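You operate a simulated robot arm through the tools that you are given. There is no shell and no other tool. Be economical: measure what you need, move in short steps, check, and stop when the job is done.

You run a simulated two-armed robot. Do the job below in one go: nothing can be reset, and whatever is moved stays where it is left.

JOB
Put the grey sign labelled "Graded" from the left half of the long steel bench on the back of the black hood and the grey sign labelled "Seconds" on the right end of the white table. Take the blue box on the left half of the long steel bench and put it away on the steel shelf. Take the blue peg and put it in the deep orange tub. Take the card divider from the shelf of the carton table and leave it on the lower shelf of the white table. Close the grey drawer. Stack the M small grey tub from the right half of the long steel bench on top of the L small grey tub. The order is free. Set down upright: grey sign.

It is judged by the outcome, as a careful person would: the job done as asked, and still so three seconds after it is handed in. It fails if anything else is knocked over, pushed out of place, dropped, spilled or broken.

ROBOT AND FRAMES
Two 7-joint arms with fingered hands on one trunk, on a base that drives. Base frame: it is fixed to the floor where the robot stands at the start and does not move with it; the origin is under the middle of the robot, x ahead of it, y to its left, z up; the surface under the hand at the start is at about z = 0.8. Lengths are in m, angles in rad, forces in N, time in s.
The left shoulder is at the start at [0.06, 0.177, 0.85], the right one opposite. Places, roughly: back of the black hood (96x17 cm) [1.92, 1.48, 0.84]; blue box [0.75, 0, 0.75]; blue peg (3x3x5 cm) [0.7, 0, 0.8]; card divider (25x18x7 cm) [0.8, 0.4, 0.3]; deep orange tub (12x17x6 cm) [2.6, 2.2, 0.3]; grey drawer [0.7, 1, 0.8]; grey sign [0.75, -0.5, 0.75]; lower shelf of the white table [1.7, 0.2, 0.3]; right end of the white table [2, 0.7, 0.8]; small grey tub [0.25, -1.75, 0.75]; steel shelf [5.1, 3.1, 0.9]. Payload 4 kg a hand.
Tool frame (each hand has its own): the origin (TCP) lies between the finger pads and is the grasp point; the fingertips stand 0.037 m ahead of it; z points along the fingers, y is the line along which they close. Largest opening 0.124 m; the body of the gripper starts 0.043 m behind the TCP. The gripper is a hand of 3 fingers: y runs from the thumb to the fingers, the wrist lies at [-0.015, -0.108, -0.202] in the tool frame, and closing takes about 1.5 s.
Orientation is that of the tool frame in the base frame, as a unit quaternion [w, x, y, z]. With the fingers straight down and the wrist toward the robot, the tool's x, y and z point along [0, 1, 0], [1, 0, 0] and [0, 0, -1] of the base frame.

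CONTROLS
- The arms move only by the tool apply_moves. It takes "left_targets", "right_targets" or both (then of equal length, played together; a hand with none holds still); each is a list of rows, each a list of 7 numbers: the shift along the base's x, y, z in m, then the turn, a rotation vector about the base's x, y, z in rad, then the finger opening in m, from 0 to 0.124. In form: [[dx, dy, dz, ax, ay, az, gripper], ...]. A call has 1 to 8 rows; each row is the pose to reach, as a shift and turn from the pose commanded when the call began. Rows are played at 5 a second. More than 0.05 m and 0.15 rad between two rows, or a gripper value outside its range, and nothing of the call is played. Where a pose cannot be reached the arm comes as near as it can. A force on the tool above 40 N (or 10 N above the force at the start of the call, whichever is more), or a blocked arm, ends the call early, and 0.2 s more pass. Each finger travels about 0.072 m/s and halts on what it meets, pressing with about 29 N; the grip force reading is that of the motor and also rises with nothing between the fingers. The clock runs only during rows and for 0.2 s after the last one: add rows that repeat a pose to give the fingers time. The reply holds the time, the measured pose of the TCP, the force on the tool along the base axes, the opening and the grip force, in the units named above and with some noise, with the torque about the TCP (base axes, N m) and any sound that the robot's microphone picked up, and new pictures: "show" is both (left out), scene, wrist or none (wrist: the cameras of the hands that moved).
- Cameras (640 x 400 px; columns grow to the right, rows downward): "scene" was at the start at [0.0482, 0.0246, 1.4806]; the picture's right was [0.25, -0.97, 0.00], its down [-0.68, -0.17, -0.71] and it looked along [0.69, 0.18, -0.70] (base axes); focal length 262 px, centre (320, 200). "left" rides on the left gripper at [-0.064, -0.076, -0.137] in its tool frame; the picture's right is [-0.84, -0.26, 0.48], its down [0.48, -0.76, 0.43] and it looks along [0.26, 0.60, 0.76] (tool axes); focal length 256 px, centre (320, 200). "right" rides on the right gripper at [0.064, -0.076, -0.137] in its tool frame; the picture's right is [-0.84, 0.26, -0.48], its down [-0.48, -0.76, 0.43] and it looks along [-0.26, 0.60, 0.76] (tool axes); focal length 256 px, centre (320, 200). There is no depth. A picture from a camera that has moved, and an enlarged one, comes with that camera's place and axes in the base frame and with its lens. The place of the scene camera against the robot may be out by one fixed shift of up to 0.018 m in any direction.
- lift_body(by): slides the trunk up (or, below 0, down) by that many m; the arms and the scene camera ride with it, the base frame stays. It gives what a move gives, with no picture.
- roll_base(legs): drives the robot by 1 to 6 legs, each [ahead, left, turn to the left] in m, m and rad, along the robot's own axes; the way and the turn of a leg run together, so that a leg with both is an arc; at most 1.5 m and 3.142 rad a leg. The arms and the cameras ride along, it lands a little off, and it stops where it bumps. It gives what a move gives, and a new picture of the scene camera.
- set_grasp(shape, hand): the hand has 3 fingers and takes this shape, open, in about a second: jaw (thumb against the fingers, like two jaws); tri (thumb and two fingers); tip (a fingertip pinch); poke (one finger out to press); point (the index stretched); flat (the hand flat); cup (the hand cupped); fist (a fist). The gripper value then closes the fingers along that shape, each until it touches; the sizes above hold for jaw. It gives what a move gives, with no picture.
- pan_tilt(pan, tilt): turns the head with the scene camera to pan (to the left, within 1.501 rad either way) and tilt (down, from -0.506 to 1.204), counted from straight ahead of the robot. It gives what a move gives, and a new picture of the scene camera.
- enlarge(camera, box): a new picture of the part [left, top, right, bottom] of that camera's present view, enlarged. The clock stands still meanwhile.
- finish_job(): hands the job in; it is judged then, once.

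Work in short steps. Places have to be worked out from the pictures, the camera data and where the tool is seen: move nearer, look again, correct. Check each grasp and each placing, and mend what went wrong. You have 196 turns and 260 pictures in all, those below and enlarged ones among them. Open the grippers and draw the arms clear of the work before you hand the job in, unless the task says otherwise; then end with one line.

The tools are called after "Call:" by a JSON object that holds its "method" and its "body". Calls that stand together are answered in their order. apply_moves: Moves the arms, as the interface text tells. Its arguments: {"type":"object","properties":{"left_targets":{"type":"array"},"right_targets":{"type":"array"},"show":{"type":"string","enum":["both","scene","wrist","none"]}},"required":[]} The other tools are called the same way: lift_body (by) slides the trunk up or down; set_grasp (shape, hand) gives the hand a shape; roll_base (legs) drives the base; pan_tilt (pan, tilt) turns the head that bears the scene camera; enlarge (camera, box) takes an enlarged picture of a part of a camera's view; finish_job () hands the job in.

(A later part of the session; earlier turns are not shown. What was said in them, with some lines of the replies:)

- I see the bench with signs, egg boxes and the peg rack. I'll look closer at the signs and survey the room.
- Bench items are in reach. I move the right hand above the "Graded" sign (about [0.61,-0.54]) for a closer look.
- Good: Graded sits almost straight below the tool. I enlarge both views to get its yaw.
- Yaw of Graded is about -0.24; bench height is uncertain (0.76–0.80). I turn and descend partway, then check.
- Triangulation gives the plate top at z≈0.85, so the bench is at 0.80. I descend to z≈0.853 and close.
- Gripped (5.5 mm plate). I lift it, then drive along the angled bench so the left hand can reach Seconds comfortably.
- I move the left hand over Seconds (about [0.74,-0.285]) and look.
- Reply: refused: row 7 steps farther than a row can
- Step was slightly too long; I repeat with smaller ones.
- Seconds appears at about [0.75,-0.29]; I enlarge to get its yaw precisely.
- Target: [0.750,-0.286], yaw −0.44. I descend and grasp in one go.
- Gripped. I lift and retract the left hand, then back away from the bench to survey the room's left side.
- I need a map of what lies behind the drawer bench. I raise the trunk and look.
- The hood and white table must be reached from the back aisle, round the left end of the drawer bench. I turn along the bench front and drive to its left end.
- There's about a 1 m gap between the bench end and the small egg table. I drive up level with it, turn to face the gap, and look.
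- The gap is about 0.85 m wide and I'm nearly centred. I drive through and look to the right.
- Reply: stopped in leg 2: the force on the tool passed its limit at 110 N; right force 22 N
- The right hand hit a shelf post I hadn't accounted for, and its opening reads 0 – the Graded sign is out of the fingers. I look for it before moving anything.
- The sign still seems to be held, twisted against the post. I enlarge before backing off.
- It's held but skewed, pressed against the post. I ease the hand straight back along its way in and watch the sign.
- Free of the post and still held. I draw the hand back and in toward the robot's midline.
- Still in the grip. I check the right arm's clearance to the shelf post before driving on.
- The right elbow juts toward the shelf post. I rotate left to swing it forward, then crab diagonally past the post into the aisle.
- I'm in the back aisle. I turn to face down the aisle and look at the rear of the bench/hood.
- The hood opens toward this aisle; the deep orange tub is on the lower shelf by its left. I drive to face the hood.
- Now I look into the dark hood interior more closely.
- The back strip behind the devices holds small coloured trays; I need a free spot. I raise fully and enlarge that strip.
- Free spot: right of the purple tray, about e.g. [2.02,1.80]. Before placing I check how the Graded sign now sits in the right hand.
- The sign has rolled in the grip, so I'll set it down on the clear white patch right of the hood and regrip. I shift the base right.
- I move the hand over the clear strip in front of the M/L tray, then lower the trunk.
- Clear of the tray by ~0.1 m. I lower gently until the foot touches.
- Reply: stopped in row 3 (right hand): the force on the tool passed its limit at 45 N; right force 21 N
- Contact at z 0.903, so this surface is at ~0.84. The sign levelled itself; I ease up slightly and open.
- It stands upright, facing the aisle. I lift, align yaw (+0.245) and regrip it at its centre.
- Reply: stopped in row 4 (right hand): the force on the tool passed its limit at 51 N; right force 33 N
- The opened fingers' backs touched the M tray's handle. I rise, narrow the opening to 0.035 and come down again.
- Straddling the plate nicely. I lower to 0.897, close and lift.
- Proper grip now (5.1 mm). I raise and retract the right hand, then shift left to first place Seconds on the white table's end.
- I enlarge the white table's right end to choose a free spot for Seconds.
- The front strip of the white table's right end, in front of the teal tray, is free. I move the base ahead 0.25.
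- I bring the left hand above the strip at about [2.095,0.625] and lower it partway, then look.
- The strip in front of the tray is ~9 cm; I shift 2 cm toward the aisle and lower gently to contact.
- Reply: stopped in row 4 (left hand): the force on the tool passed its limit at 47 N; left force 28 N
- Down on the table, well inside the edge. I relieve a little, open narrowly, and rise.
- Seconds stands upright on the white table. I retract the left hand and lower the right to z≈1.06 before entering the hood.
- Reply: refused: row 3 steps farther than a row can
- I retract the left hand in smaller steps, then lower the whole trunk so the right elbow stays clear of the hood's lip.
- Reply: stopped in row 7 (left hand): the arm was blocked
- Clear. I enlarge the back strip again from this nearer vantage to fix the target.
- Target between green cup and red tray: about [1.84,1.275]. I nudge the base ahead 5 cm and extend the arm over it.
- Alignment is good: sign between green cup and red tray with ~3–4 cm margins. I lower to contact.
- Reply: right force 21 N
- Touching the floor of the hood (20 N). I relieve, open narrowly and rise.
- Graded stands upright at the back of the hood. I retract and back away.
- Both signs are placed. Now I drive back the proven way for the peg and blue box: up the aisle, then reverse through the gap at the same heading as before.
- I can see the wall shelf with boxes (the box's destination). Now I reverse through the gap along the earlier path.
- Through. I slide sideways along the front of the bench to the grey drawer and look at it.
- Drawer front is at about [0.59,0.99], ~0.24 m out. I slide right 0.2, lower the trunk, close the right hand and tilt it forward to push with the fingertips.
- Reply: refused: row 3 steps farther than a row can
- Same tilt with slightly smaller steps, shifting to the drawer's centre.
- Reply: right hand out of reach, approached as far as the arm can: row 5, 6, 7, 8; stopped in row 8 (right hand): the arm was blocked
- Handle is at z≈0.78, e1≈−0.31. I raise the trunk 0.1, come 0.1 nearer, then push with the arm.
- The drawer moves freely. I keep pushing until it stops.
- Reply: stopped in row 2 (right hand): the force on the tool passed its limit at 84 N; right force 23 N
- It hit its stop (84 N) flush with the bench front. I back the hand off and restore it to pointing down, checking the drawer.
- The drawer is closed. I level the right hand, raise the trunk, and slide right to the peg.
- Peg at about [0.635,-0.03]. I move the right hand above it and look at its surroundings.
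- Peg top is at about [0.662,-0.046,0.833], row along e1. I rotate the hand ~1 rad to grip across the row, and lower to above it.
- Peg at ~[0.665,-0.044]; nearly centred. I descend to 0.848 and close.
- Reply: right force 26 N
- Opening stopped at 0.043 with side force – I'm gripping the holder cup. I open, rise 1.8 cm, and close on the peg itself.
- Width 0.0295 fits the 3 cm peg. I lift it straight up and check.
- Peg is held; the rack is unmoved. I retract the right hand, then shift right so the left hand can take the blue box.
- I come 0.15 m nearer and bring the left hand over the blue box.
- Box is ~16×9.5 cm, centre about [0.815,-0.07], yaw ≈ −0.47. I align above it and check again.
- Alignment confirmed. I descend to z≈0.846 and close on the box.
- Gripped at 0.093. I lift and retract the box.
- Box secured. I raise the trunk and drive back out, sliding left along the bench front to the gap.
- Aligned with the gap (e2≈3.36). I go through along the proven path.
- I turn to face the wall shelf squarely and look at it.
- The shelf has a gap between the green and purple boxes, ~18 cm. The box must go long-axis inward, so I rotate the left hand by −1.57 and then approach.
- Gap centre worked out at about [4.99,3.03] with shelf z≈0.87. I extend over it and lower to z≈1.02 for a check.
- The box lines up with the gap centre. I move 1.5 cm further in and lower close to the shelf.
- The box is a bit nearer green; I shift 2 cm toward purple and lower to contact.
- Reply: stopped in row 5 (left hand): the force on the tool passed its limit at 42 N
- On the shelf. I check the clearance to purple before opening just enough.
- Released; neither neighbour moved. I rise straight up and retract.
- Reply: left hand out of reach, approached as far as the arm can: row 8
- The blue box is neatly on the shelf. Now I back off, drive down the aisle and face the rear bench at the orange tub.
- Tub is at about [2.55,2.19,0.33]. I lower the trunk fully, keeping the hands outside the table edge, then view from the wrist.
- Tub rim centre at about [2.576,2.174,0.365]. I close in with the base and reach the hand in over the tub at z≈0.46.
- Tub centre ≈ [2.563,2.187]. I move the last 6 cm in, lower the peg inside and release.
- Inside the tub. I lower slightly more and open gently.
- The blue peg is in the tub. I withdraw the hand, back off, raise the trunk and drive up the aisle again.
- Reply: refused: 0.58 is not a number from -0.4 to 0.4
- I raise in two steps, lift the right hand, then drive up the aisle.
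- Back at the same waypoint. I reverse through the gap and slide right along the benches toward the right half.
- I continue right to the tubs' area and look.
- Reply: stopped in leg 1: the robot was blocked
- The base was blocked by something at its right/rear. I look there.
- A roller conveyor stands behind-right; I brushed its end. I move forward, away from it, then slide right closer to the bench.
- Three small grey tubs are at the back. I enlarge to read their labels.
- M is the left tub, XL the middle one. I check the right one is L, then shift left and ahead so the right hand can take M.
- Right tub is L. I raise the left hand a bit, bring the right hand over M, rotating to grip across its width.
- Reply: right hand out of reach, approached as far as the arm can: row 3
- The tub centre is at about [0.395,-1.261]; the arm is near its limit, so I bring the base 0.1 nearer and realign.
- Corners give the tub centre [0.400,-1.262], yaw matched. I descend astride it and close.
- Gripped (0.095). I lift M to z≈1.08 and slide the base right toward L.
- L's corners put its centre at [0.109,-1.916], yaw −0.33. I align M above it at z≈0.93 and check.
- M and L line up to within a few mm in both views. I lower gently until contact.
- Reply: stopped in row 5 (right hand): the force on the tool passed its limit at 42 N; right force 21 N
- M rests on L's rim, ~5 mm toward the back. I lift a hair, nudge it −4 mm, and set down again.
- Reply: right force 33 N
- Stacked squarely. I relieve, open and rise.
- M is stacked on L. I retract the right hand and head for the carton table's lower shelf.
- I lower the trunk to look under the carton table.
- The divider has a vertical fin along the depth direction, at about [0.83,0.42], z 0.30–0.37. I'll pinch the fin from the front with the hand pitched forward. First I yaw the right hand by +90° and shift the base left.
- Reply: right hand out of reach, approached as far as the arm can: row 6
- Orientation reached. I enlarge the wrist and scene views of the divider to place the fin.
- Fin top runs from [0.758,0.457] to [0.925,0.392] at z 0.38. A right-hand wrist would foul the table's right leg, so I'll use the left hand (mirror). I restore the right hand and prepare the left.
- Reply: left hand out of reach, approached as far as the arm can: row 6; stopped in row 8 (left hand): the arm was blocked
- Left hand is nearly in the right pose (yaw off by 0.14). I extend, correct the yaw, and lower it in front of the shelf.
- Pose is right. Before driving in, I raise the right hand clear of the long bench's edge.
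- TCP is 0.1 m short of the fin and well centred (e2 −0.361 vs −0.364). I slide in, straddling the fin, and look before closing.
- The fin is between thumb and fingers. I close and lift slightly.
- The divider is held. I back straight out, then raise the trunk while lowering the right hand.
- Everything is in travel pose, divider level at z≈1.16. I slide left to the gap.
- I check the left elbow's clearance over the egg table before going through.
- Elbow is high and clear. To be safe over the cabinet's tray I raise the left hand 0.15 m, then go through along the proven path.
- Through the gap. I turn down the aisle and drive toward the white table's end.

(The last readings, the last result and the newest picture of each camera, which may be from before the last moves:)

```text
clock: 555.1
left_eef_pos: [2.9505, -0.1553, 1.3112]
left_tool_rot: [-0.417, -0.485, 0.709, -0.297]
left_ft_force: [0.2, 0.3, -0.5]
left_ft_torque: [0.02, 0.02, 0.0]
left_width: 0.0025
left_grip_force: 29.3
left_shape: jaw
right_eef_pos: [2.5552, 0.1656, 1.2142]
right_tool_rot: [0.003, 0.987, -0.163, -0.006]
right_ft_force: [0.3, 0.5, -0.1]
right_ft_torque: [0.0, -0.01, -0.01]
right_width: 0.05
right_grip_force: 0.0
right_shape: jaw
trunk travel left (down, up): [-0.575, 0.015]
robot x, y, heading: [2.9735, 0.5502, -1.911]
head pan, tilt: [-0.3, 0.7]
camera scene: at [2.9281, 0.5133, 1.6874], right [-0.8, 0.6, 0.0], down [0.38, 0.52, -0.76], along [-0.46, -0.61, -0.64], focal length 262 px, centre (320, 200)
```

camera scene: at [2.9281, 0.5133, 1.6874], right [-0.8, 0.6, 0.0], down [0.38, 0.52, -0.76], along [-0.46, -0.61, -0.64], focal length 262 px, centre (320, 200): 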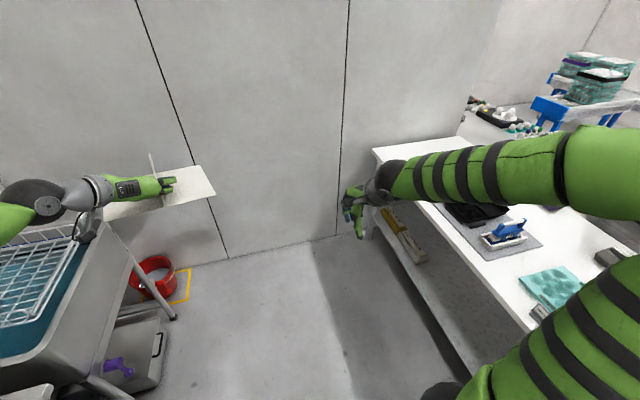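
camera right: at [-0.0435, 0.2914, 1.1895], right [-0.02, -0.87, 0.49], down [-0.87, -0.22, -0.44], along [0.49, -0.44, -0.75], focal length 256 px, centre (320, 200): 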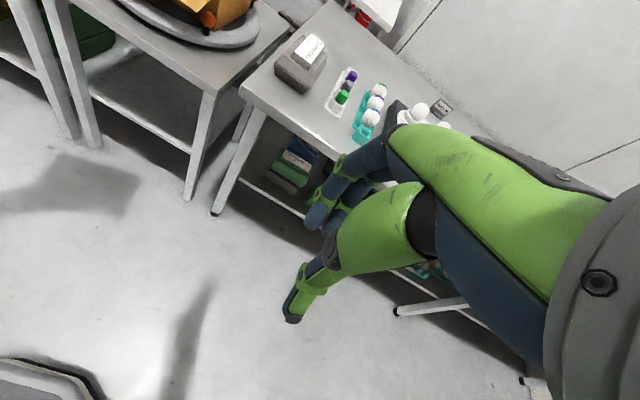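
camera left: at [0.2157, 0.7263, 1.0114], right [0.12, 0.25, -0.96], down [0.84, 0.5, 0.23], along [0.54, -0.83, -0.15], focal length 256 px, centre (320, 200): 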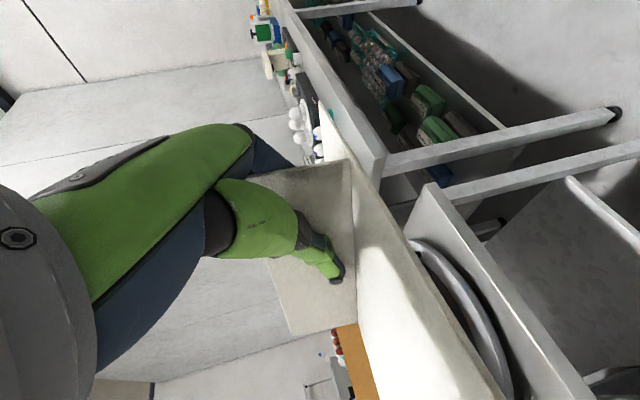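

I turn to face the white table, shift left, and stay back far enough to lower the divider outside the table edge.

Call:
{"method": "roll_base", "body": {"legs": [[0, 0, -1.575], [-0.15, 0.24, 0]]}}

Call:
{"method": "lift_body", "body": {"by": -0.4}}

Call:
{"method": "pan_tilt", "body": {"pan": 0.1, "tilt": 0.6}}

```text
clock: 560.8
left_eef_pos: [2.3301, 0.2722, 1.3108]
left_tool_rot: [-0.507, 0.147, 0.845, 0.08]
left_ft_force: [0.0, 0.2, -0.6]
left_ft_torque: [0.0, -0.05, -0.01]
left_width: 0.0028
left_grip_force: 29.6
left_shape: jaw
right_eef_pos: [2.6396, 0.6743, 1.2153]
right_tool_rot: [0.001, -0.591, 0.806, 0.007]
right_ft_force: [0.3, -0.6, -1.2]
right_ft_torque: [0.04, 0.0, -0.01]
right_width: 0.0499
right_grip_force: 0.1
right_shape: jaw
trunk travel left (down, up): [-0.575, 0.015]
robot x, y, heading: [3.0294, 0.2703, 2.827]
head pan, tilt: [-0.3, 0.7]
camera scene: at [2.9919, 0.3117, 1.6875], right [0.58, 0.82, 0.0], down [0.53, -0.37, -0.77], along [-0.62, 0.44, -0.64], focal length 262 px, centre (320, 200)
```

scene: 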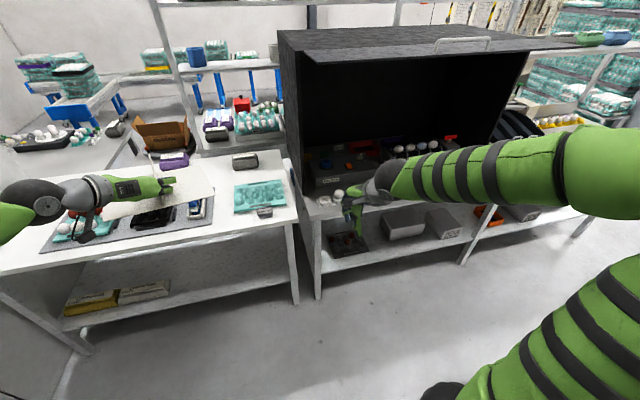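

```text
clock: 564.7
left_eef_pos: [2.3275, 0.2714, 0.911]
left_tool_rot: [-0.506, 0.148, 0.846, 0.08]
left_ft_force: [0.2, -0.6, -0.7]
left_ft_torque: [0.02, 0.02, 0.02]
left_width: 0.0028
left_grip_force: 28.8
left_shape: jaw
right_eef_pos: [2.6398, 0.6742, 0.815]
right_tool_rot: [0.001, -0.591, 0.807, 0.007]
right_ft_force: [-0.5, 0.2, 0.3]
right_ft_torque: [0.0, 0.02, -0.01]
right_width: 0.05
right_grip_force: 0.1
right_shape: jaw
trunk travel left (down, up): [-0.175, 0.415]
robot x, y, heading: [3.0354, 0.2694, 2.826]
head pan, tilt: [-0.3, 0.7]
```

```text
clock: 565.5
left_eef_pos: [2.3298, 0.2718, 0.9122]
left_tool_rot: [-0.506, 0.148, 0.846, 0.079]
left_ft_force: [-0.7, 0.5, 0.3]
left_ft_torque: [-0.01, -0.01, -0.04]
left_width: 0.0028
left_grip_force: 28.5
left_shape: jaw
right_eef_pos: [2.6399, 0.6725, 0.8145]
right_tool_rot: [0.001, -0.591, 0.807, 0.007]
right_ft_force: [0.1, -0.6, 0.0]
right_ft_torque: [-0.04, 0.0, -0.01]
right_width: 0.0501
right_grip_force: 0.1
right_shape: jaw
trunk travel left (down, up): [-0.175, 0.415]
robot x, y, heading: [3.0322, 0.2682, 2.828]
head pan, tilt: [0.099, 0.6]
camera scene: at [2.9746, 0.283, 1.2961], right [0.22, 0.98, 0.0], down [0.55, -0.12, -0.82], along [-0.81, 0.18, -0.57], focal length 262 px, centre (320, 200)
```

scene: 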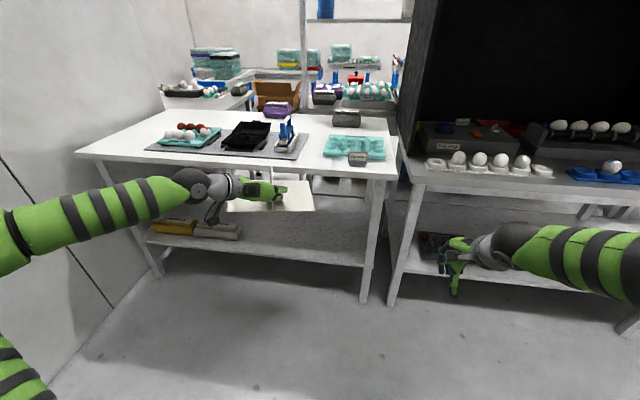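

Both signs stand fine. Now I lower the trunk and left hand to z≈0.44, outside the table edge.

Call:
{"method": "lift_body", "body": {"by": -0.17}}

Call:
{"method": "apply_moves", "body": {"left_targets": [[0, 0, -0.04, 0, 0, 0, 0], [0, 0, -0.08, 0, 0, 0, 0], [0, 0, -0.12, 0, 0, 0, 0], [0, 0, -0.16, 0, 0, 0, 0], [0, 0, -0.2, 0, 0, 0, 0], [0, 0, -0.24, 0, 0, 0, 0], [0, 0, -0.28, 0, 0, 0, 0], [0, 0, -0.3, 0, 0, 0, 0]], "show": "none"}}

Call:
{"method": "roll_base", "body": {"legs": [[0.22, 0, 0]]}}

Call:
{"method": "enlarge", "body": {"camera": "left", "box": [0, 0, 640, 400]}}

```text
clock: 567.5
left_eef_pos: [2.3279, 0.272, 0.7427]
left_tool_rot: [-0.506, 0.149, 0.846, 0.08]
left_ft_force: [-0.2, -1.4, -0.5]
left_ft_torque: [-0.02, -0.01, 0.01]
left_width: 0.0028
left_grip_force: 28.9
left_shape: jaw
right_eef_pos: [2.6399, 0.6749, 0.6444]
right_tool_rot: [0.002, -0.591, 0.807, 0.007]
right_ft_force: [-0.8, -0.8, 0.1]
right_ft_torque: [0.01, 0.0, 0.02]
right_width: 0.0499
right_grip_force: 0.1
right_shape: jaw
trunk travel left (down, up): [-0.005, 0.585]
robot x, y, heading: [3.0373, 0.2682, 2.822]
head pan, tilt: [0.099, 0.6]
```

```text
clock: 569.2
left_eef_pos: [2.3285, 0.2722, 0.4405]
left_tool_rot: [-0.506, 0.149, 0.846, 0.08]
left_ft_force: [-0.5, -0.6, -0.6]
left_ft_torque: [-0.06, 0.01, 0.02]
left_width: 0.0026
left_grip_force: 29.3
left_shape: jaw
right_eef_pos: [2.64, 0.674, 0.6456]
right_tool_rot: [0.001, -0.591, 0.806, 0.006]
right_ft_force: [-0.8, 0.0, 0.0]
right_ft_torque: [0.01, 0.02, -0.01]
right_width: 0.0502
right_grip_force: 0.0
right_shape: jaw
trunk travel left (down, up): [-0.005, 0.585]
robot x, y, heading: [3.0307, 0.2686, 2.827]
head pan, tilt: [0.099, 0.6]
```

```text
clock: 570.9
left_eef_pos: [2.1239, 0.3399, 0.4399]
left_tool_rot: [-0.507, 0.149, 0.846, 0.079]
left_ft_force: [0.1, 0.1, -0.8]
left_ft_torque: [0.0, 0.01, 0.0]
left_width: 0.0026
left_grip_force: 29.1
left_shape: jaw
right_eef_pos: [2.4367, 0.7416, 0.6448]
right_tool_rot: [0.002, -0.591, 0.806, 0.006]
right_ft_force: [0.9, -0.2, 0.7]
right_ft_torque: [-0.02, -0.03, 0.02]
right_width: 0.0501
right_grip_force: 0.1
right_shape: jaw
trunk travel left (down, up): [-0.005, 0.585]
robot x, y, heading: [2.8301, 0.3331, 2.82]
head pan, tilt: [0.099, 0.6]
camera scene: at [2.7702, 0.35, 1.1261], right [0.22, 0.98, 0.0], down [0.55, -0.12, -0.83], along [-0.81, 0.18, -0.56], focal length 262 px, centre (320, 200)
```

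scene: 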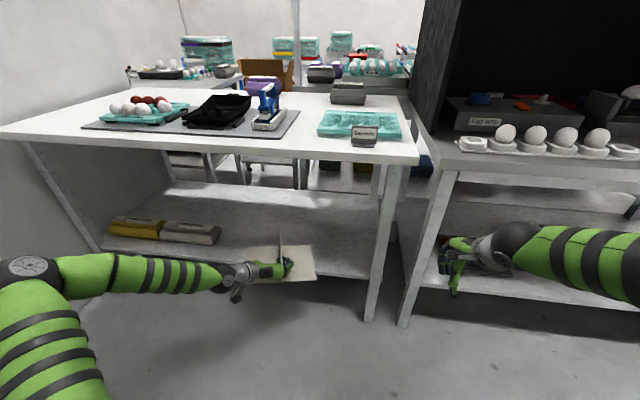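

```text
1.00 times, centred on (320, 200) of left (not enlarged: the box is as wide or as high as the picture)
camera zoom: at [2.2398, 0.2177, 0.4506], right [-0.12, -0.25, -0.96], down [-0.83, -0.51, 0.23], along [-0.55, 0.82, -0.14], focal length 256 px, centre (320, 200)
```

zoom: 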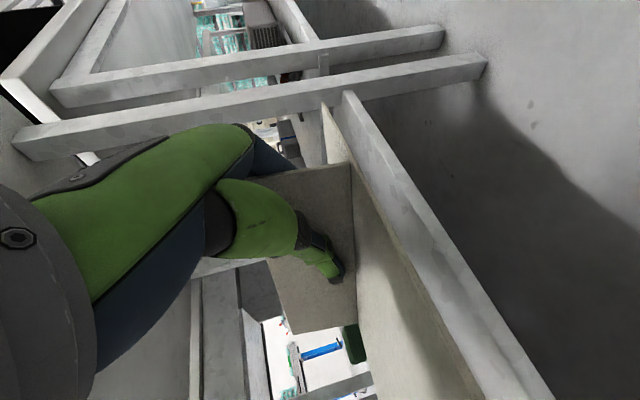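

Shelf is at z≈0.32, card bottom at ≈0.39. I come 8 cm nearer and slide the divider in over the shelf.

Call:
{"method": "roll_base", "body": {"legs": [[0.08, 0, 0]]}}

Call:
{"method": "apply_moves", "body": {"left_targets": [[-0.04, 0.014, 0, 0, 0, 0, 0], [-0.08, 0.028, 0, 0, 0, 0, 0], [-0.12, 0.042, 0, 0, 0, 0, 0], [-0.16, 0.057, 0, 0, 0, 0, 0], [-0.185, 0.065, -0.01, 0, 0, 0, 0]]}}

```text
clock: 572.0
left_eef_pos: [2.049, 0.3635, 0.4397]
left_tool_rot: [-0.507, 0.148, 0.845, 0.081]
left_ft_force: [0.6, -0.6, -0.6]
left_ft_torque: [0.03, -0.06, -0.01]
left_width: 0.0026
left_grip_force: 28.8
left_shape: jaw
right_eef_pos: [2.3628, 0.765, 0.6453]
right_tool_rot: [0.002, -0.591, 0.806, 0.006]
right_ft_force: [0.2, 0.6, 0.1]
right_ft_torque: [-0.01, -0.01, 0.0]
right_width: 0.0502
right_grip_force: 0.1
right_shape: jaw
trunk travel left (down, up): [-0.005, 0.585]
robot x, y, heading: [2.754, 0.3583, 2.827]
head pan, tilt: [0.099, 0.6]
camera scene: at [2.6962, 0.3743, 1.1261], right [0.22, 0.98, 0.0], down [0.55, -0.12, -0.83], along [-0.81, 0.18, -0.56], focal length 262 px, centre (320, 200)
```

scene: 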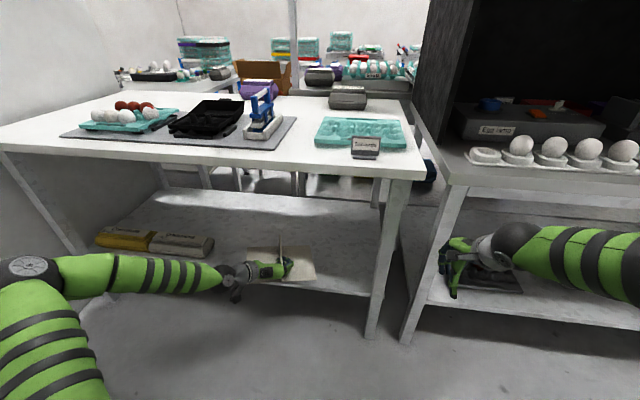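

```text
clock: 573.2
left_eef_pos: [1.967, 0.3943, 0.4373]
left_tool_rot: [-0.506, 0.149, 0.846, 0.08]
left_ft_force: [0.6, -0.7, -0.1]
left_ft_torque: [0.01, 0.0, -0.02]
left_width: 0.0023
left_grip_force: 28.4
left_shape: jaw
left hand out of reach, approached as far as the arm can: row 3, 4, 5
right_eef_pos: [2.3616, 0.7648, 0.6447]
right_tool_rot: [0.001, -0.591, 0.806, 0.006]
right_ft_force: [-0.2, 0.3, -0.3]
right_ft_torque: [0.02, 0.0, -0.01]
right_width: 0.0499
right_grip_force: 0.0
right_shape: jaw
trunk travel left (down, up): [-0.005, 0.585]
robot x, y, heading: [2.7511, 0.3596, 2.821]
head pan, tilt: [0.099, 0.6]
camera scene: at [2.6961, 0.3743, 1.1261], right [0.22, 0.98, 0.0], down [0.55, -0.12, -0.82], along [-0.81, 0.18, -0.57], focal length 262 px, centre (320, 200)
camera left: at [2.0829, 0.2724, 0.4469], right [-0.12, -0.25, -0.96], down [-0.83, -0.51, 0.23], along [-0.55, 0.82, -0.14], focal length 256 px, centre (320, 200)
```

scene: 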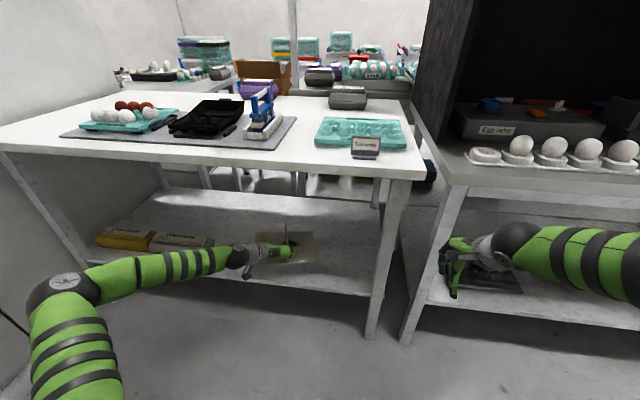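
left: 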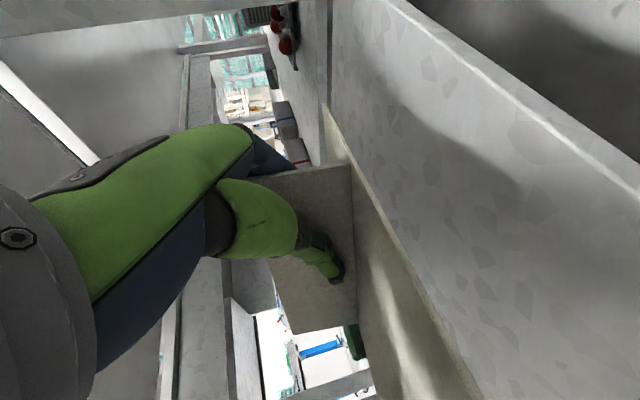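

Card is on-shelf by ~3 cm; I come 5 cm nearer for margin, then lower it to the shelf.

Call:
{"method": "roll_base", "body": {"legs": [[0.05, 0, 0]]}}

Call:
{"method": "apply_moves", "body": {"left_targets": [[0, 0, -0.015, 0, 0, 0, 0], [0, 0, -0.03, 0, 0, 0, 0], [0, 0, -0.042, 0, 0, 0, 0], [0, 0, -0.052, 0, 0, 0, 0]]}}

```text
clock: 574.1
left_eef_pos: [1.9193, 0.4086, 0.4378]
left_tool_rot: [-0.507, 0.148, 0.845, 0.08]
left_ft_force: [0.6, 0.5, -0.3]
left_ft_torque: [0.0, -0.03, 0.02]
left_width: 0.0027
left_grip_force: 28.8
left_shape: jaw
right_eef_pos: [2.3146, 0.7808, 0.645]
right_tool_rot: [0.003, -0.591, 0.807, 0.006]
right_ft_force: [-0.4, -0.4, 0.4]
right_ft_torque: [0.0, -0.02, 0.02]
right_width: 0.05
right_grip_force: 0.2
right_shape: jaw
trunk travel left (down, up): [-0.005, 0.585]
robot x, y, heading: [2.7072, 0.3763, 2.83]
head pan, tilt: [0.099, 0.6]
camera scene: at [2.6489, 0.3898, 1.1261], right [0.22, 0.98, 0.0], down [0.55, -0.12, -0.83], along [-0.81, 0.18, -0.56], focal length 262 px, centre (320, 200)
```

scene: 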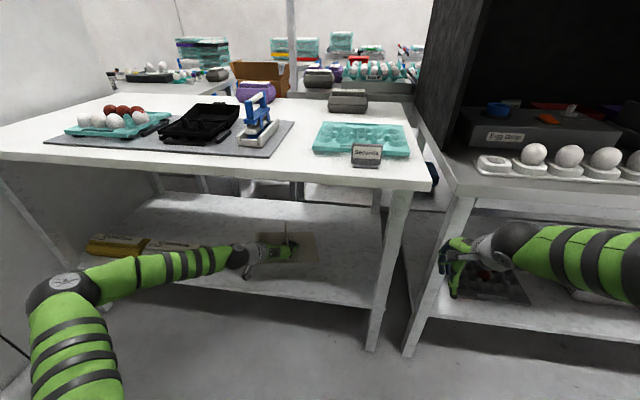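

```text
clock: 575.1
left_eef_pos: [1.9187, 0.4089, 0.3863]
left_tool_rot: [-0.506, 0.148, 0.846, 0.08]
left_ft_force: [0.3, 0.1, 0.4]
left_ft_torque: [-0.01, 0.0, 0.04]
left_width: 0.0024
left_grip_force: 29.2
left_shape: jaw
right_eef_pos: [2.3148, 0.7811, 0.6451]
right_tool_rot: [0.002, -0.591, 0.806, 0.007]
right_ft_force: [-0.2, -0.8, 0.2]
right_ft_torque: [0.02, 0.01, 0.03]
right_width: 0.0499
right_grip_force: 0.1
right_shape: jaw
trunk travel left (down, up): [-0.005, 0.585]
robot x, y, heading: [2.7056, 0.3769, 2.82]
head pan, tilt: [0.099, 0.6]
camera scene: at [2.6489, 0.3898, 1.1261], right [0.22, 0.98, 0.0], down [0.55, -0.12, -0.83], along [-0.81, 0.18, -0.56], focal length 262 px, centre (320, 200)
camera left: at [2.0359, 0.2877, 0.3957], right [-0.12, -0.25, -0.96], down [-0.83, -0.51, 0.23], along [-0.55, 0.82, -0.14], focal length 256 px, centre (320, 200)
```

scene: 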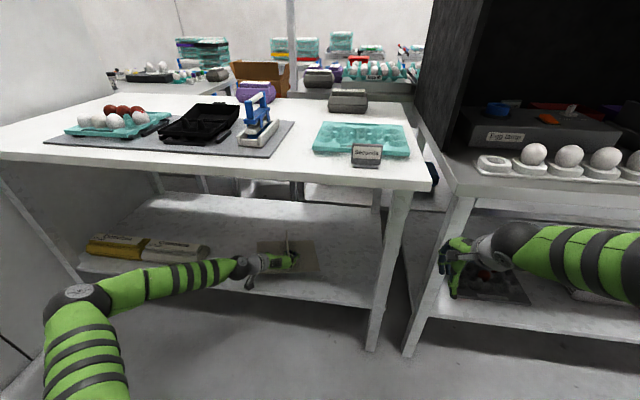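
left: 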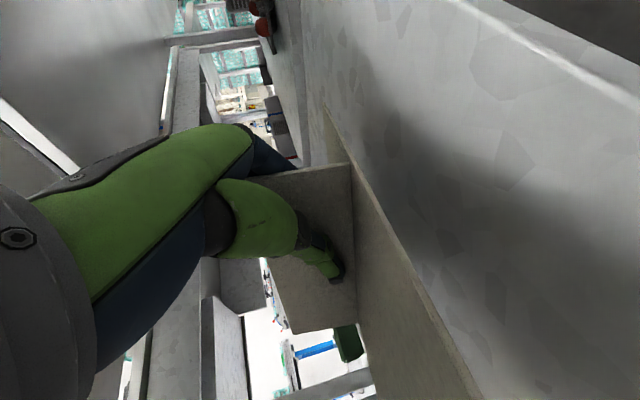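

No contact yet; I lower in small steps.

Call:
{"method": "apply_moves", "body": {"left_targets": [[0, 0, -0.006, 0, 0, 0, 0], [0, 0, -0.012, 0, 0, 0, 0], [0, 0, -0.018, 0, 0, 0, 0]], "show": "wrist"}}

```text
clock: 575.9
left_eef_pos: [1.9194, 0.4085, 0.367]
left_tool_rot: [-0.507, 0.147, 0.846, 0.08]
left_ft_force: [0.3, -0.4, -0.3]
left_ft_torque: [-0.03, -0.01, 0.03]
left_width: 0.0025
left_grip_force: 28.3
left_shape: jaw
right_eef_pos: [2.3137, 0.7821, 0.6457]
right_tool_rot: [0.001, -0.591, 0.806, 0.007]
right_ft_force: [-0.1, -0.4, 0.4]
right_ft_torque: [0.01, 0.01, -0.02]
right_width: 0.0501
right_grip_force: 0.1
right_shape: jaw
trunk travel left (down, up): [-0.005, 0.585]
robot x, y, heading: [2.7049, 0.3758, 2.825]
head pan, tilt: [0.099, 0.6]
camera left: at [2.0352, 0.2875, 0.3764], right [-0.12, -0.25, -0.96], down [-0.83, -0.51, 0.23], along [-0.55, 0.82, -0.14], focal length 256 px, centre (320, 200)
```

left: 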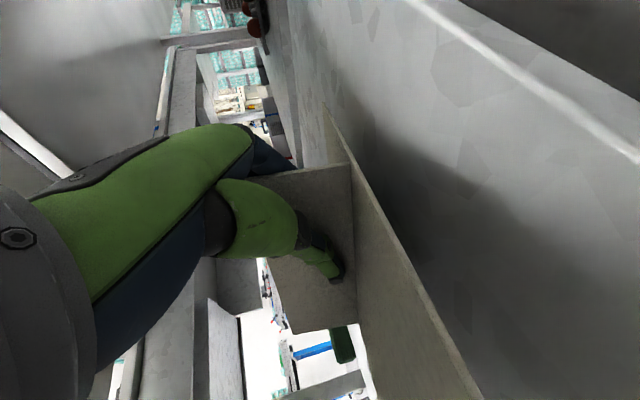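

Call:
{"method": "apply_moves", "body": {"left_targets": [[0, 0, -0.006, 0, 0, 0, 0], [0, 0, -0.012, 0, 0, 0, 0], [0, 0, -0.018, 0, 0, 0, 0], [0, 0, -0.024, 0, 0, 0, 0]], "show": "wrist"}}

```text
clock: 576.9
left_eef_pos: [1.9185, 0.409, 0.3437]
left_tool_rot: [-0.507, 0.148, 0.845, 0.08]
left_ft_force: [-0.2, -0.8, 1.0]
left_ft_torque: [0.17, 0.03, -0.04]
left_width: 0.0023
left_grip_force: 28.9
left_shape: jaw
right_eef_pos: [2.3148, 0.7813, 0.6446]
right_tool_rot: [0.002, -0.592, 0.806, 0.006]
right_ft_force: [-0.1, -0.3, 0.7]
right_ft_torque: [-0.01, -0.03, -0.01]
right_width: 0.0499
right_grip_force: 0.0
right_shape: jaw
trunk travel left (down, up): [-0.005, 0.585]
robot x, y, heading: [2.706, 0.3781, 2.825]
head pan, tilt: [0.099, 0.6]
camera left: at [2.0355, 0.2871, 0.3531], right [-0.12, -0.25, -0.96], down [-0.83, -0.51, 0.23], along [-0.55, 0.82, -0.14], focal length 256 px, centre (320, 200)
```

left: 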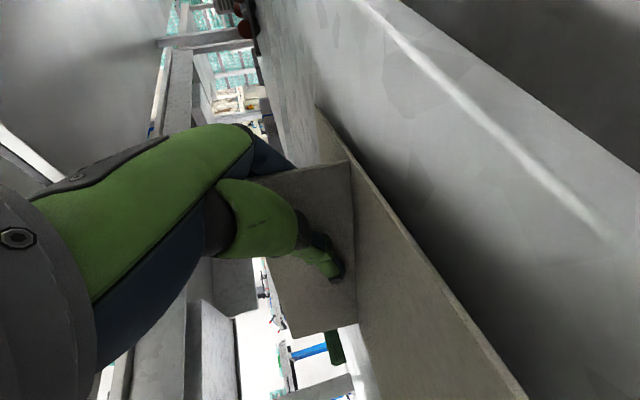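

Contact has begun (torque 0.17). A few mm more, then I release.

Call:
{"method": "apply_moves", "body": {"left_targets": [[0, 0, -0.004, 0, 0, 0, 0], [0, 0, -0.007, 0, 0, 0, 0]], "show": "wrist"}}

```text
clock: 577.5
left_eef_pos: [1.9181, 0.4085, 0.3367]
left_tool_rot: [-0.507, 0.147, 0.846, 0.08]
left_ft_force: [1.2, 0.0, 0.8]
left_ft_torque: [0.19, 0.03, -0.09]
left_width: 0.0025
left_grip_force: 29.3
left_shape: jaw
right_eef_pos: [2.3146, 0.7817, 0.6453]
right_tool_rot: [0.002, -0.591, 0.806, 0.007]
right_ft_force: [0.3, 0.0, -0.1]
right_ft_torque: [-0.03, 0.0, -0.01]
right_width: 0.05
right_grip_force: 0.0
right_shape: jaw
trunk travel left (down, up): [-0.005, 0.585]
robot x, y, heading: [2.709, 0.3767, 2.822]
head pan, tilt: [0.099, 0.6]
camera left: at [2.0354, 0.287, 0.3458], right [-0.12, -0.25, -0.96], down [-0.83, -0.51, 0.23], along [-0.55, 0.82, -0.14], focal length 256 px, centre (320, 200)
```

left: 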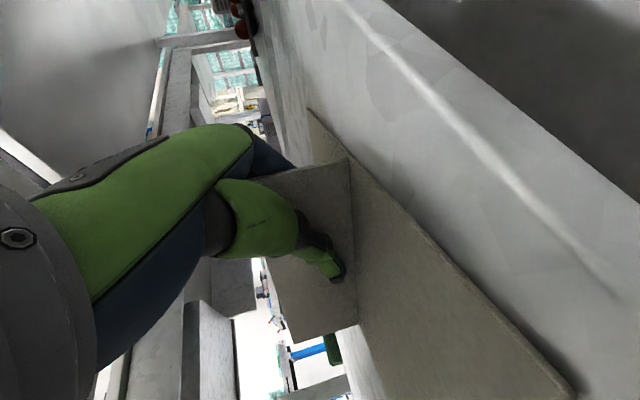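

The card is pivoting flat as its edge touches. I continue a bit lower with light force.

Call:
{"method": "apply_moves", "body": {"left_targets": [[0, 0, -0.005, 0, 0, 0, 0], [0, 0, -0.01, 0, 0, 0, 0]]}}

Call:
{"method": "enlarge", "body": {"camera": "scene", "box": [200, 200, 360, 300]}}

```text
clock: 578.1
left_eef_pos: [1.9184, 0.41, 0.3335]
left_tool_rot: [-0.511, 0.147, 0.843, 0.079]
left_ft_force: [7.3, -5.9, 35.3]
left_ft_torque: [0.56, 0.45, -0.07]
left_width: 0.0025
left_grip_force: 29.1
left_shape: jaw
right_eef_pos: [2.3151, 0.7812, 0.6471]
right_tool_rot: [0.001, -0.592, 0.806, 0.007]
right_ft_force: [-0.6, -0.5, 0.5]
right_ft_torque: [0.01, -0.01, 0.01]
right_width: 0.0503
right_grip_force: 0.0
right_shape: jaw
trunk travel left (down, up): [-0.005, 0.585]
robot x, y, heading: [2.7082, 0.3801, 2.828]
head pan, tilt: [0.099, 0.6]
camera scene: at [2.6514, 0.3894, 1.1268], right [0.21, 0.98, 0.0], down [0.55, -0.12, -0.83], along [-0.81, 0.18, -0.56], focal length 262 px, centre (320, 200)
camera left: at [2.035, 0.288, 0.3413], right [-0.13, -0.24, -0.96], down [-0.82, -0.51, 0.24], along [-0.55, 0.82, -0.14], focal length 256 px, centre (320, 200)
```

scene: 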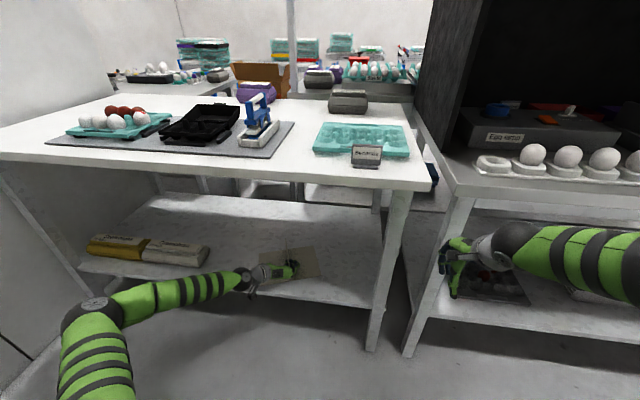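
left: 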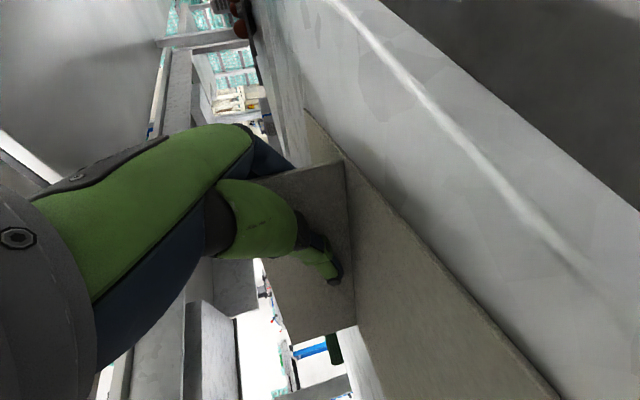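

```text
4.00 times, centred on (280, 250) of scene
camera zoom: at [2.6514, 0.3894, 1.1268], right [0.21, 0.98, 0.0], down [0.55, -0.12, -0.83], along [-0.81, 0.18, -0.56], focal length 1048 px, centre (480, 0)
```

zoom: 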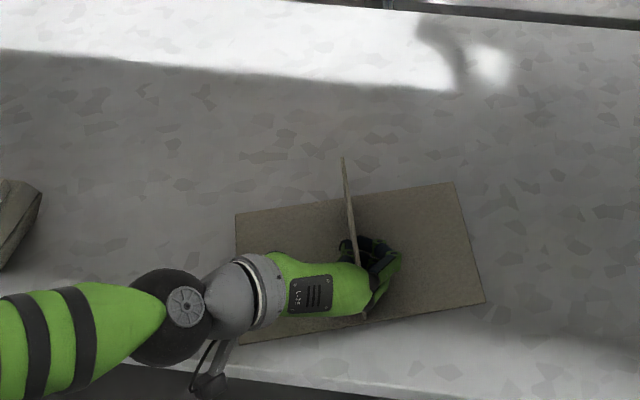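

Flat on the shelf. I relieve the press, open, and back straight out.

Call:
{"method": "apply_moves", "body": {"left_targets": [[0, 0, 0.004, 0, 0, 0, 0], [0, 0, 0.004, 0, 0, 0, 0.02], [0, 0, 0.004, 0, 0, 0, 0.05], [0, 0, 0.006, 0, 0, 0, 0.06], [0, 0, 0.008, 0, 0, 0, 0.06]]}}

Call:
{"method": "enlarge", "body": {"camera": "scene", "box": [200, 200, 360, 300]}}

```text
clock: 579.3
left_eef_pos: [1.9204, 0.41, 0.3313]
left_tool_rot: [-0.505, 0.149, 0.847, 0.079]
left_ft_force: [-0.5, -0.1, -0.3]
left_ft_torque: [-0.01, -0.02, 0.0]
left_width: 0.0595
left_grip_force: 0.0
left_shape: jaw
right_eef_pos: [2.3149, 0.7807, 0.6447]
right_tool_rot: [0.002, -0.591, 0.806, 0.007]
right_ft_force: [0.6, 0.0, -0.8]
right_ft_torque: [0.04, 0.01, 0.0]
right_width: 0.0503
right_grip_force: 0.0
right_shape: jaw
trunk travel left (down, up): [-0.005, 0.585]
robot x, y, heading: [2.7114, 0.3742, 2.824]
head pan, tilt: [0.099, 0.6]
camera scene: at [2.6488, 0.3898, 1.1259], right [0.22, 0.98, 0.0], down [0.55, -0.12, -0.82], along [-0.81, 0.18, -0.57], focal length 262 px, centre (320, 200)
camera left: at [2.0365, 0.2881, 0.3426], right [-0.11, -0.25, -0.96], down [-0.83, -0.51, 0.23], along [-0.55, 0.82, -0.15], focal length 256 px, centre (320, 200)
```

scene: 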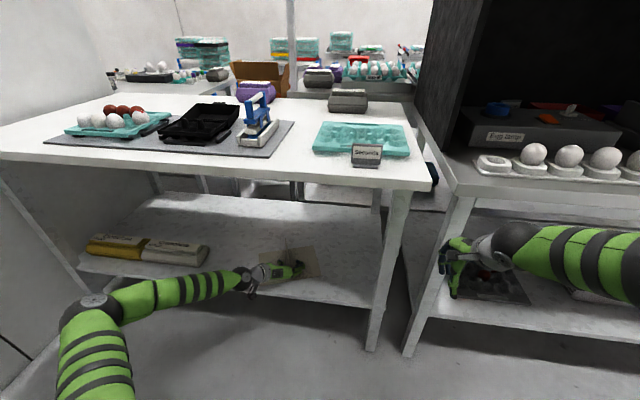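
left: 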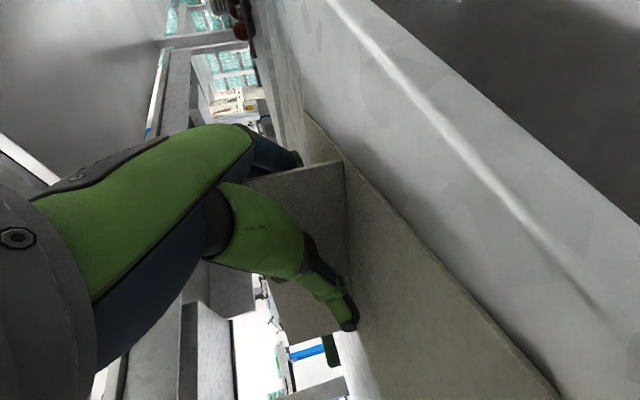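

```text
4.00 times, centred on (280, 250) of scene
camera zoom: at [2.6488, 0.3898, 1.1259], right [0.22, 0.98, 0.0], down [0.55, -0.12, -0.82], along [-0.81, 0.18, -0.57], focal length 1048 px, centre (480, 0)
```

zoom: 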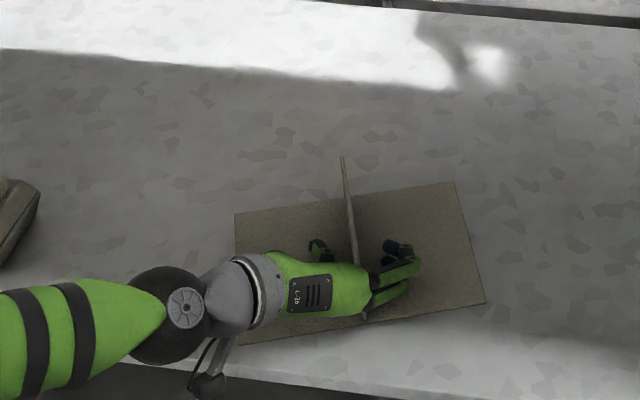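

Released cleanly. I raise a hair, withdraw along the fin, then back the base away.

Call:
{"method": "apply_moves", "body": {"left_targets": [[0.005, -0.002, 0.008, 0, 0, 0, 0.06], [0.04, -0.013, 0.012, 0, 0, 0, 0.06], [0.08, -0.027, 0.015, 0, 0, 0, 0.06], [0.12, -0.041, 0.02, 0, 0, 0, 0.06]], "show": "none"}}

Call:
{"method": "roll_base", "body": {"legs": [[-0.3, 0, 0]]}}

Call:
{"method": "enlarge", "body": {"camera": "scene", "box": [200, 180, 420, 318]}}

```text
clock: 580.3
left_eef_pos: [2.0395, 0.3687, 0.3535]
left_tool_rot: [-0.507, 0.148, 0.846, 0.079]
left_ft_force: [0.3, 1.0, 0.2]
left_ft_torque: [0.01, 0.02, 0.01]
left_width: 0.0594
left_grip_force: 0.2
left_shape: jaw
right_eef_pos: [2.3151, 0.7811, 0.6445]
right_tool_rot: [0.002, -0.591, 0.807, 0.007]
right_ft_force: [-0.2, -0.6, 0.4]
right_ft_torque: [-0.01, -0.02, -0.04]
right_width: 0.05
right_grip_force: 0.0
right_shape: jaw
trunk travel left (down, up): [-0.005, 0.585]
robot x, y, heading: [2.7105, 0.3774, 2.827]
head pan, tilt: [0.099, 0.6]
```

```text
clock: 582.3
left_eef_pos: [2.3245, 0.2771, 0.3537]
left_tool_rot: [-0.506, 0.149, 0.846, 0.079]
left_ft_force: [-0.6, -0.5, -0.7]
left_ft_torque: [0.01, 0.0, 0.0]
left_width: 0.0598
left_grip_force: 0.1
left_shape: jaw
right_eef_pos: [2.5987, 0.6874, 0.6456]
right_tool_rot: [0.001, -0.59, 0.807, 0.007]
right_ft_force: [0.9, -0.2, -0.2]
right_ft_torque: [0.01, 0.02, 0.01]
right_width: 0.0501
right_grip_force: 0.0
right_shape: jaw
trunk travel left (down, up): [-0.005, 0.585]
robot x, y, heading: [2.9918, 0.2802, 2.826]
head pan, tilt: [0.099, 0.6]
camera scene: at [2.9334, 0.2964, 1.1261], right [0.22, 0.98, 0.0], down [0.55, -0.12, -0.82], along [-0.81, 0.18, -0.57], focal length 262 px, centre (320, 200)
```

scene: 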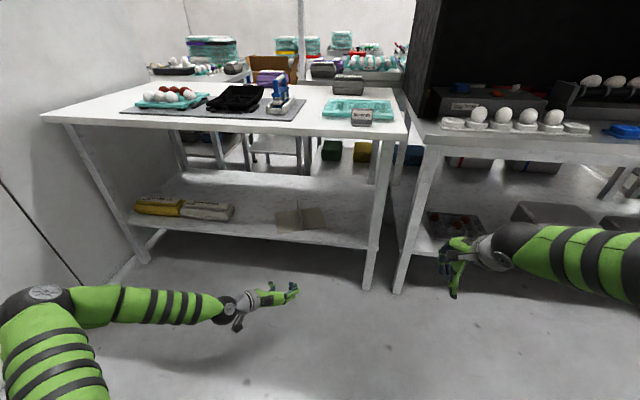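

```text
2.90 times, centred on (310, 249) of scene
camera zoom: at [2.9334, 0.2964, 1.1261], right [0.22, 0.98, 0.0], down [0.55, -0.12, -0.82], along [-0.81, 0.18, -0.57], focal length 759 px, centre (349, 58)
```

zoom: 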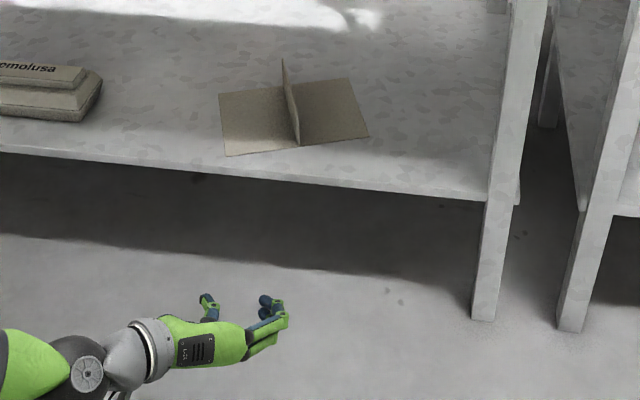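

The divider rests on the lower shelf. I raise the trunk for one last check of the hood and table.

Call:
{"method": "lift_body", "body": {"by": 0.4}}

Call:
{"method": "pan_tilt", "body": {"pan": -0.35, "tilt": 0.45}}

Call:
{"method": "enlarge", "body": {"camera": "scene", "box": [180, 100, 420, 250]}}

```text
clock: 586.1
left_eef_pos: [2.3238, 0.2764, 0.7537]
left_tool_rot: [-0.506, 0.149, 0.846, 0.079]
left_ft_force: [0.2, 0.4, -0.8]
left_ft_torque: [0.0, 0.04, 0.01]
left_width: 0.0596
left_grip_force: 0.2
left_shape: jaw
right_eef_pos: [2.5989, 0.688, 1.0455]
right_tool_rot: [0.002, -0.591, 0.807, 0.006]
right_ft_force: [0.6, -0.5, -0.4]
right_ft_torque: [-0.01, -0.02, -0.02]
right_width: 0.05
right_grip_force: 0.1
right_shape: jaw
trunk travel left (down, up): [-0.405, 0.185]
robot x, y, heading: [2.9942, 0.2811, 2.825]
head pan, tilt: [0.099, 0.6]
```

```text
clock: 587.0
left_eef_pos: [2.3241, 0.2763, 0.7537]
left_tool_rot: [-0.506, 0.148, 0.846, 0.079]
left_ft_force: [-0.4, 0.1, -0.4]
left_ft_torque: [0.02, 0.01, -0.02]
left_width: 0.0595
left_grip_force: 0.1
left_shape: jaw
right_eef_pos: [2.5997, 0.6881, 1.0444]
right_tool_rot: [0.002, -0.591, 0.807, 0.006]
right_ft_force: [-0.2, -0.1, 0.5]
right_ft_torque: [0.0, -0.01, 0.02]
right_width: 0.0497
right_grip_force: 0.0
right_shape: jaw
trunk travel left (down, up): [-0.405, 0.185]
robot x, y, heading: [2.9966, 0.2806, 2.827]
head pan, tilt: [-0.351, 0.45]
camera scene: at [2.9475, 0.3342, 1.5396], right [0.62, 0.79, 0.0], down [0.34, -0.27, -0.9], along [-0.71, 0.56, -0.44], focal length 262 px, centre (320, 200)
```

scene: 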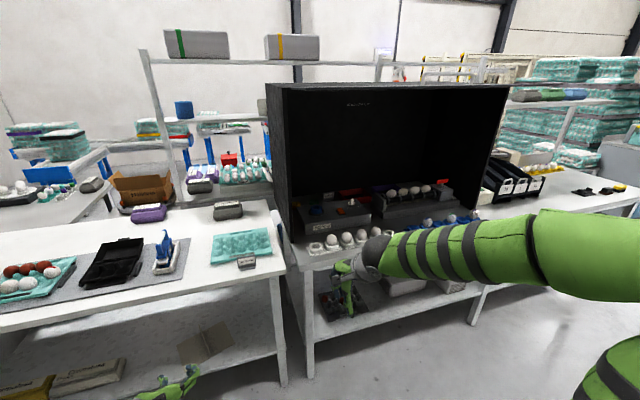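

```text
2.67 times, centred on (300, 175) of scene
camera zoom: at [2.9475, 0.3342, 1.5396], right [0.62, 0.79, 0.0], down [0.34, -0.27, -0.9], along [-0.71, 0.56, -0.44], focal length 699 px, centre (373, 267)
```

zoom: 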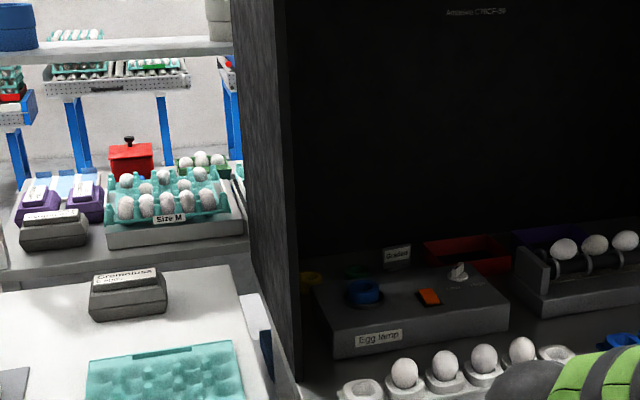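

Graded stands upright at the back of the hood, Seconds on the white table, and both hands are open and clear. I hand in.

Call:
{"method": "finish_job", "body": {}}

```text
The job is handed in.
```

All seven items are done and handed in; each was checked by camera at or after placing, except that the drawer, the peg and the M/L stack were not looked at again later. Both grey signs were still upright in the last view. On the way I knocked three things: the Graded sign hit a shelf post and twisted in the grip (I set it down and regripped it), the open fingers pressed on the M tray's handle beside the hood, and the base bumped the roller conveyor. I saw nothing displaced by the first two. I did not check the conveyor closely.
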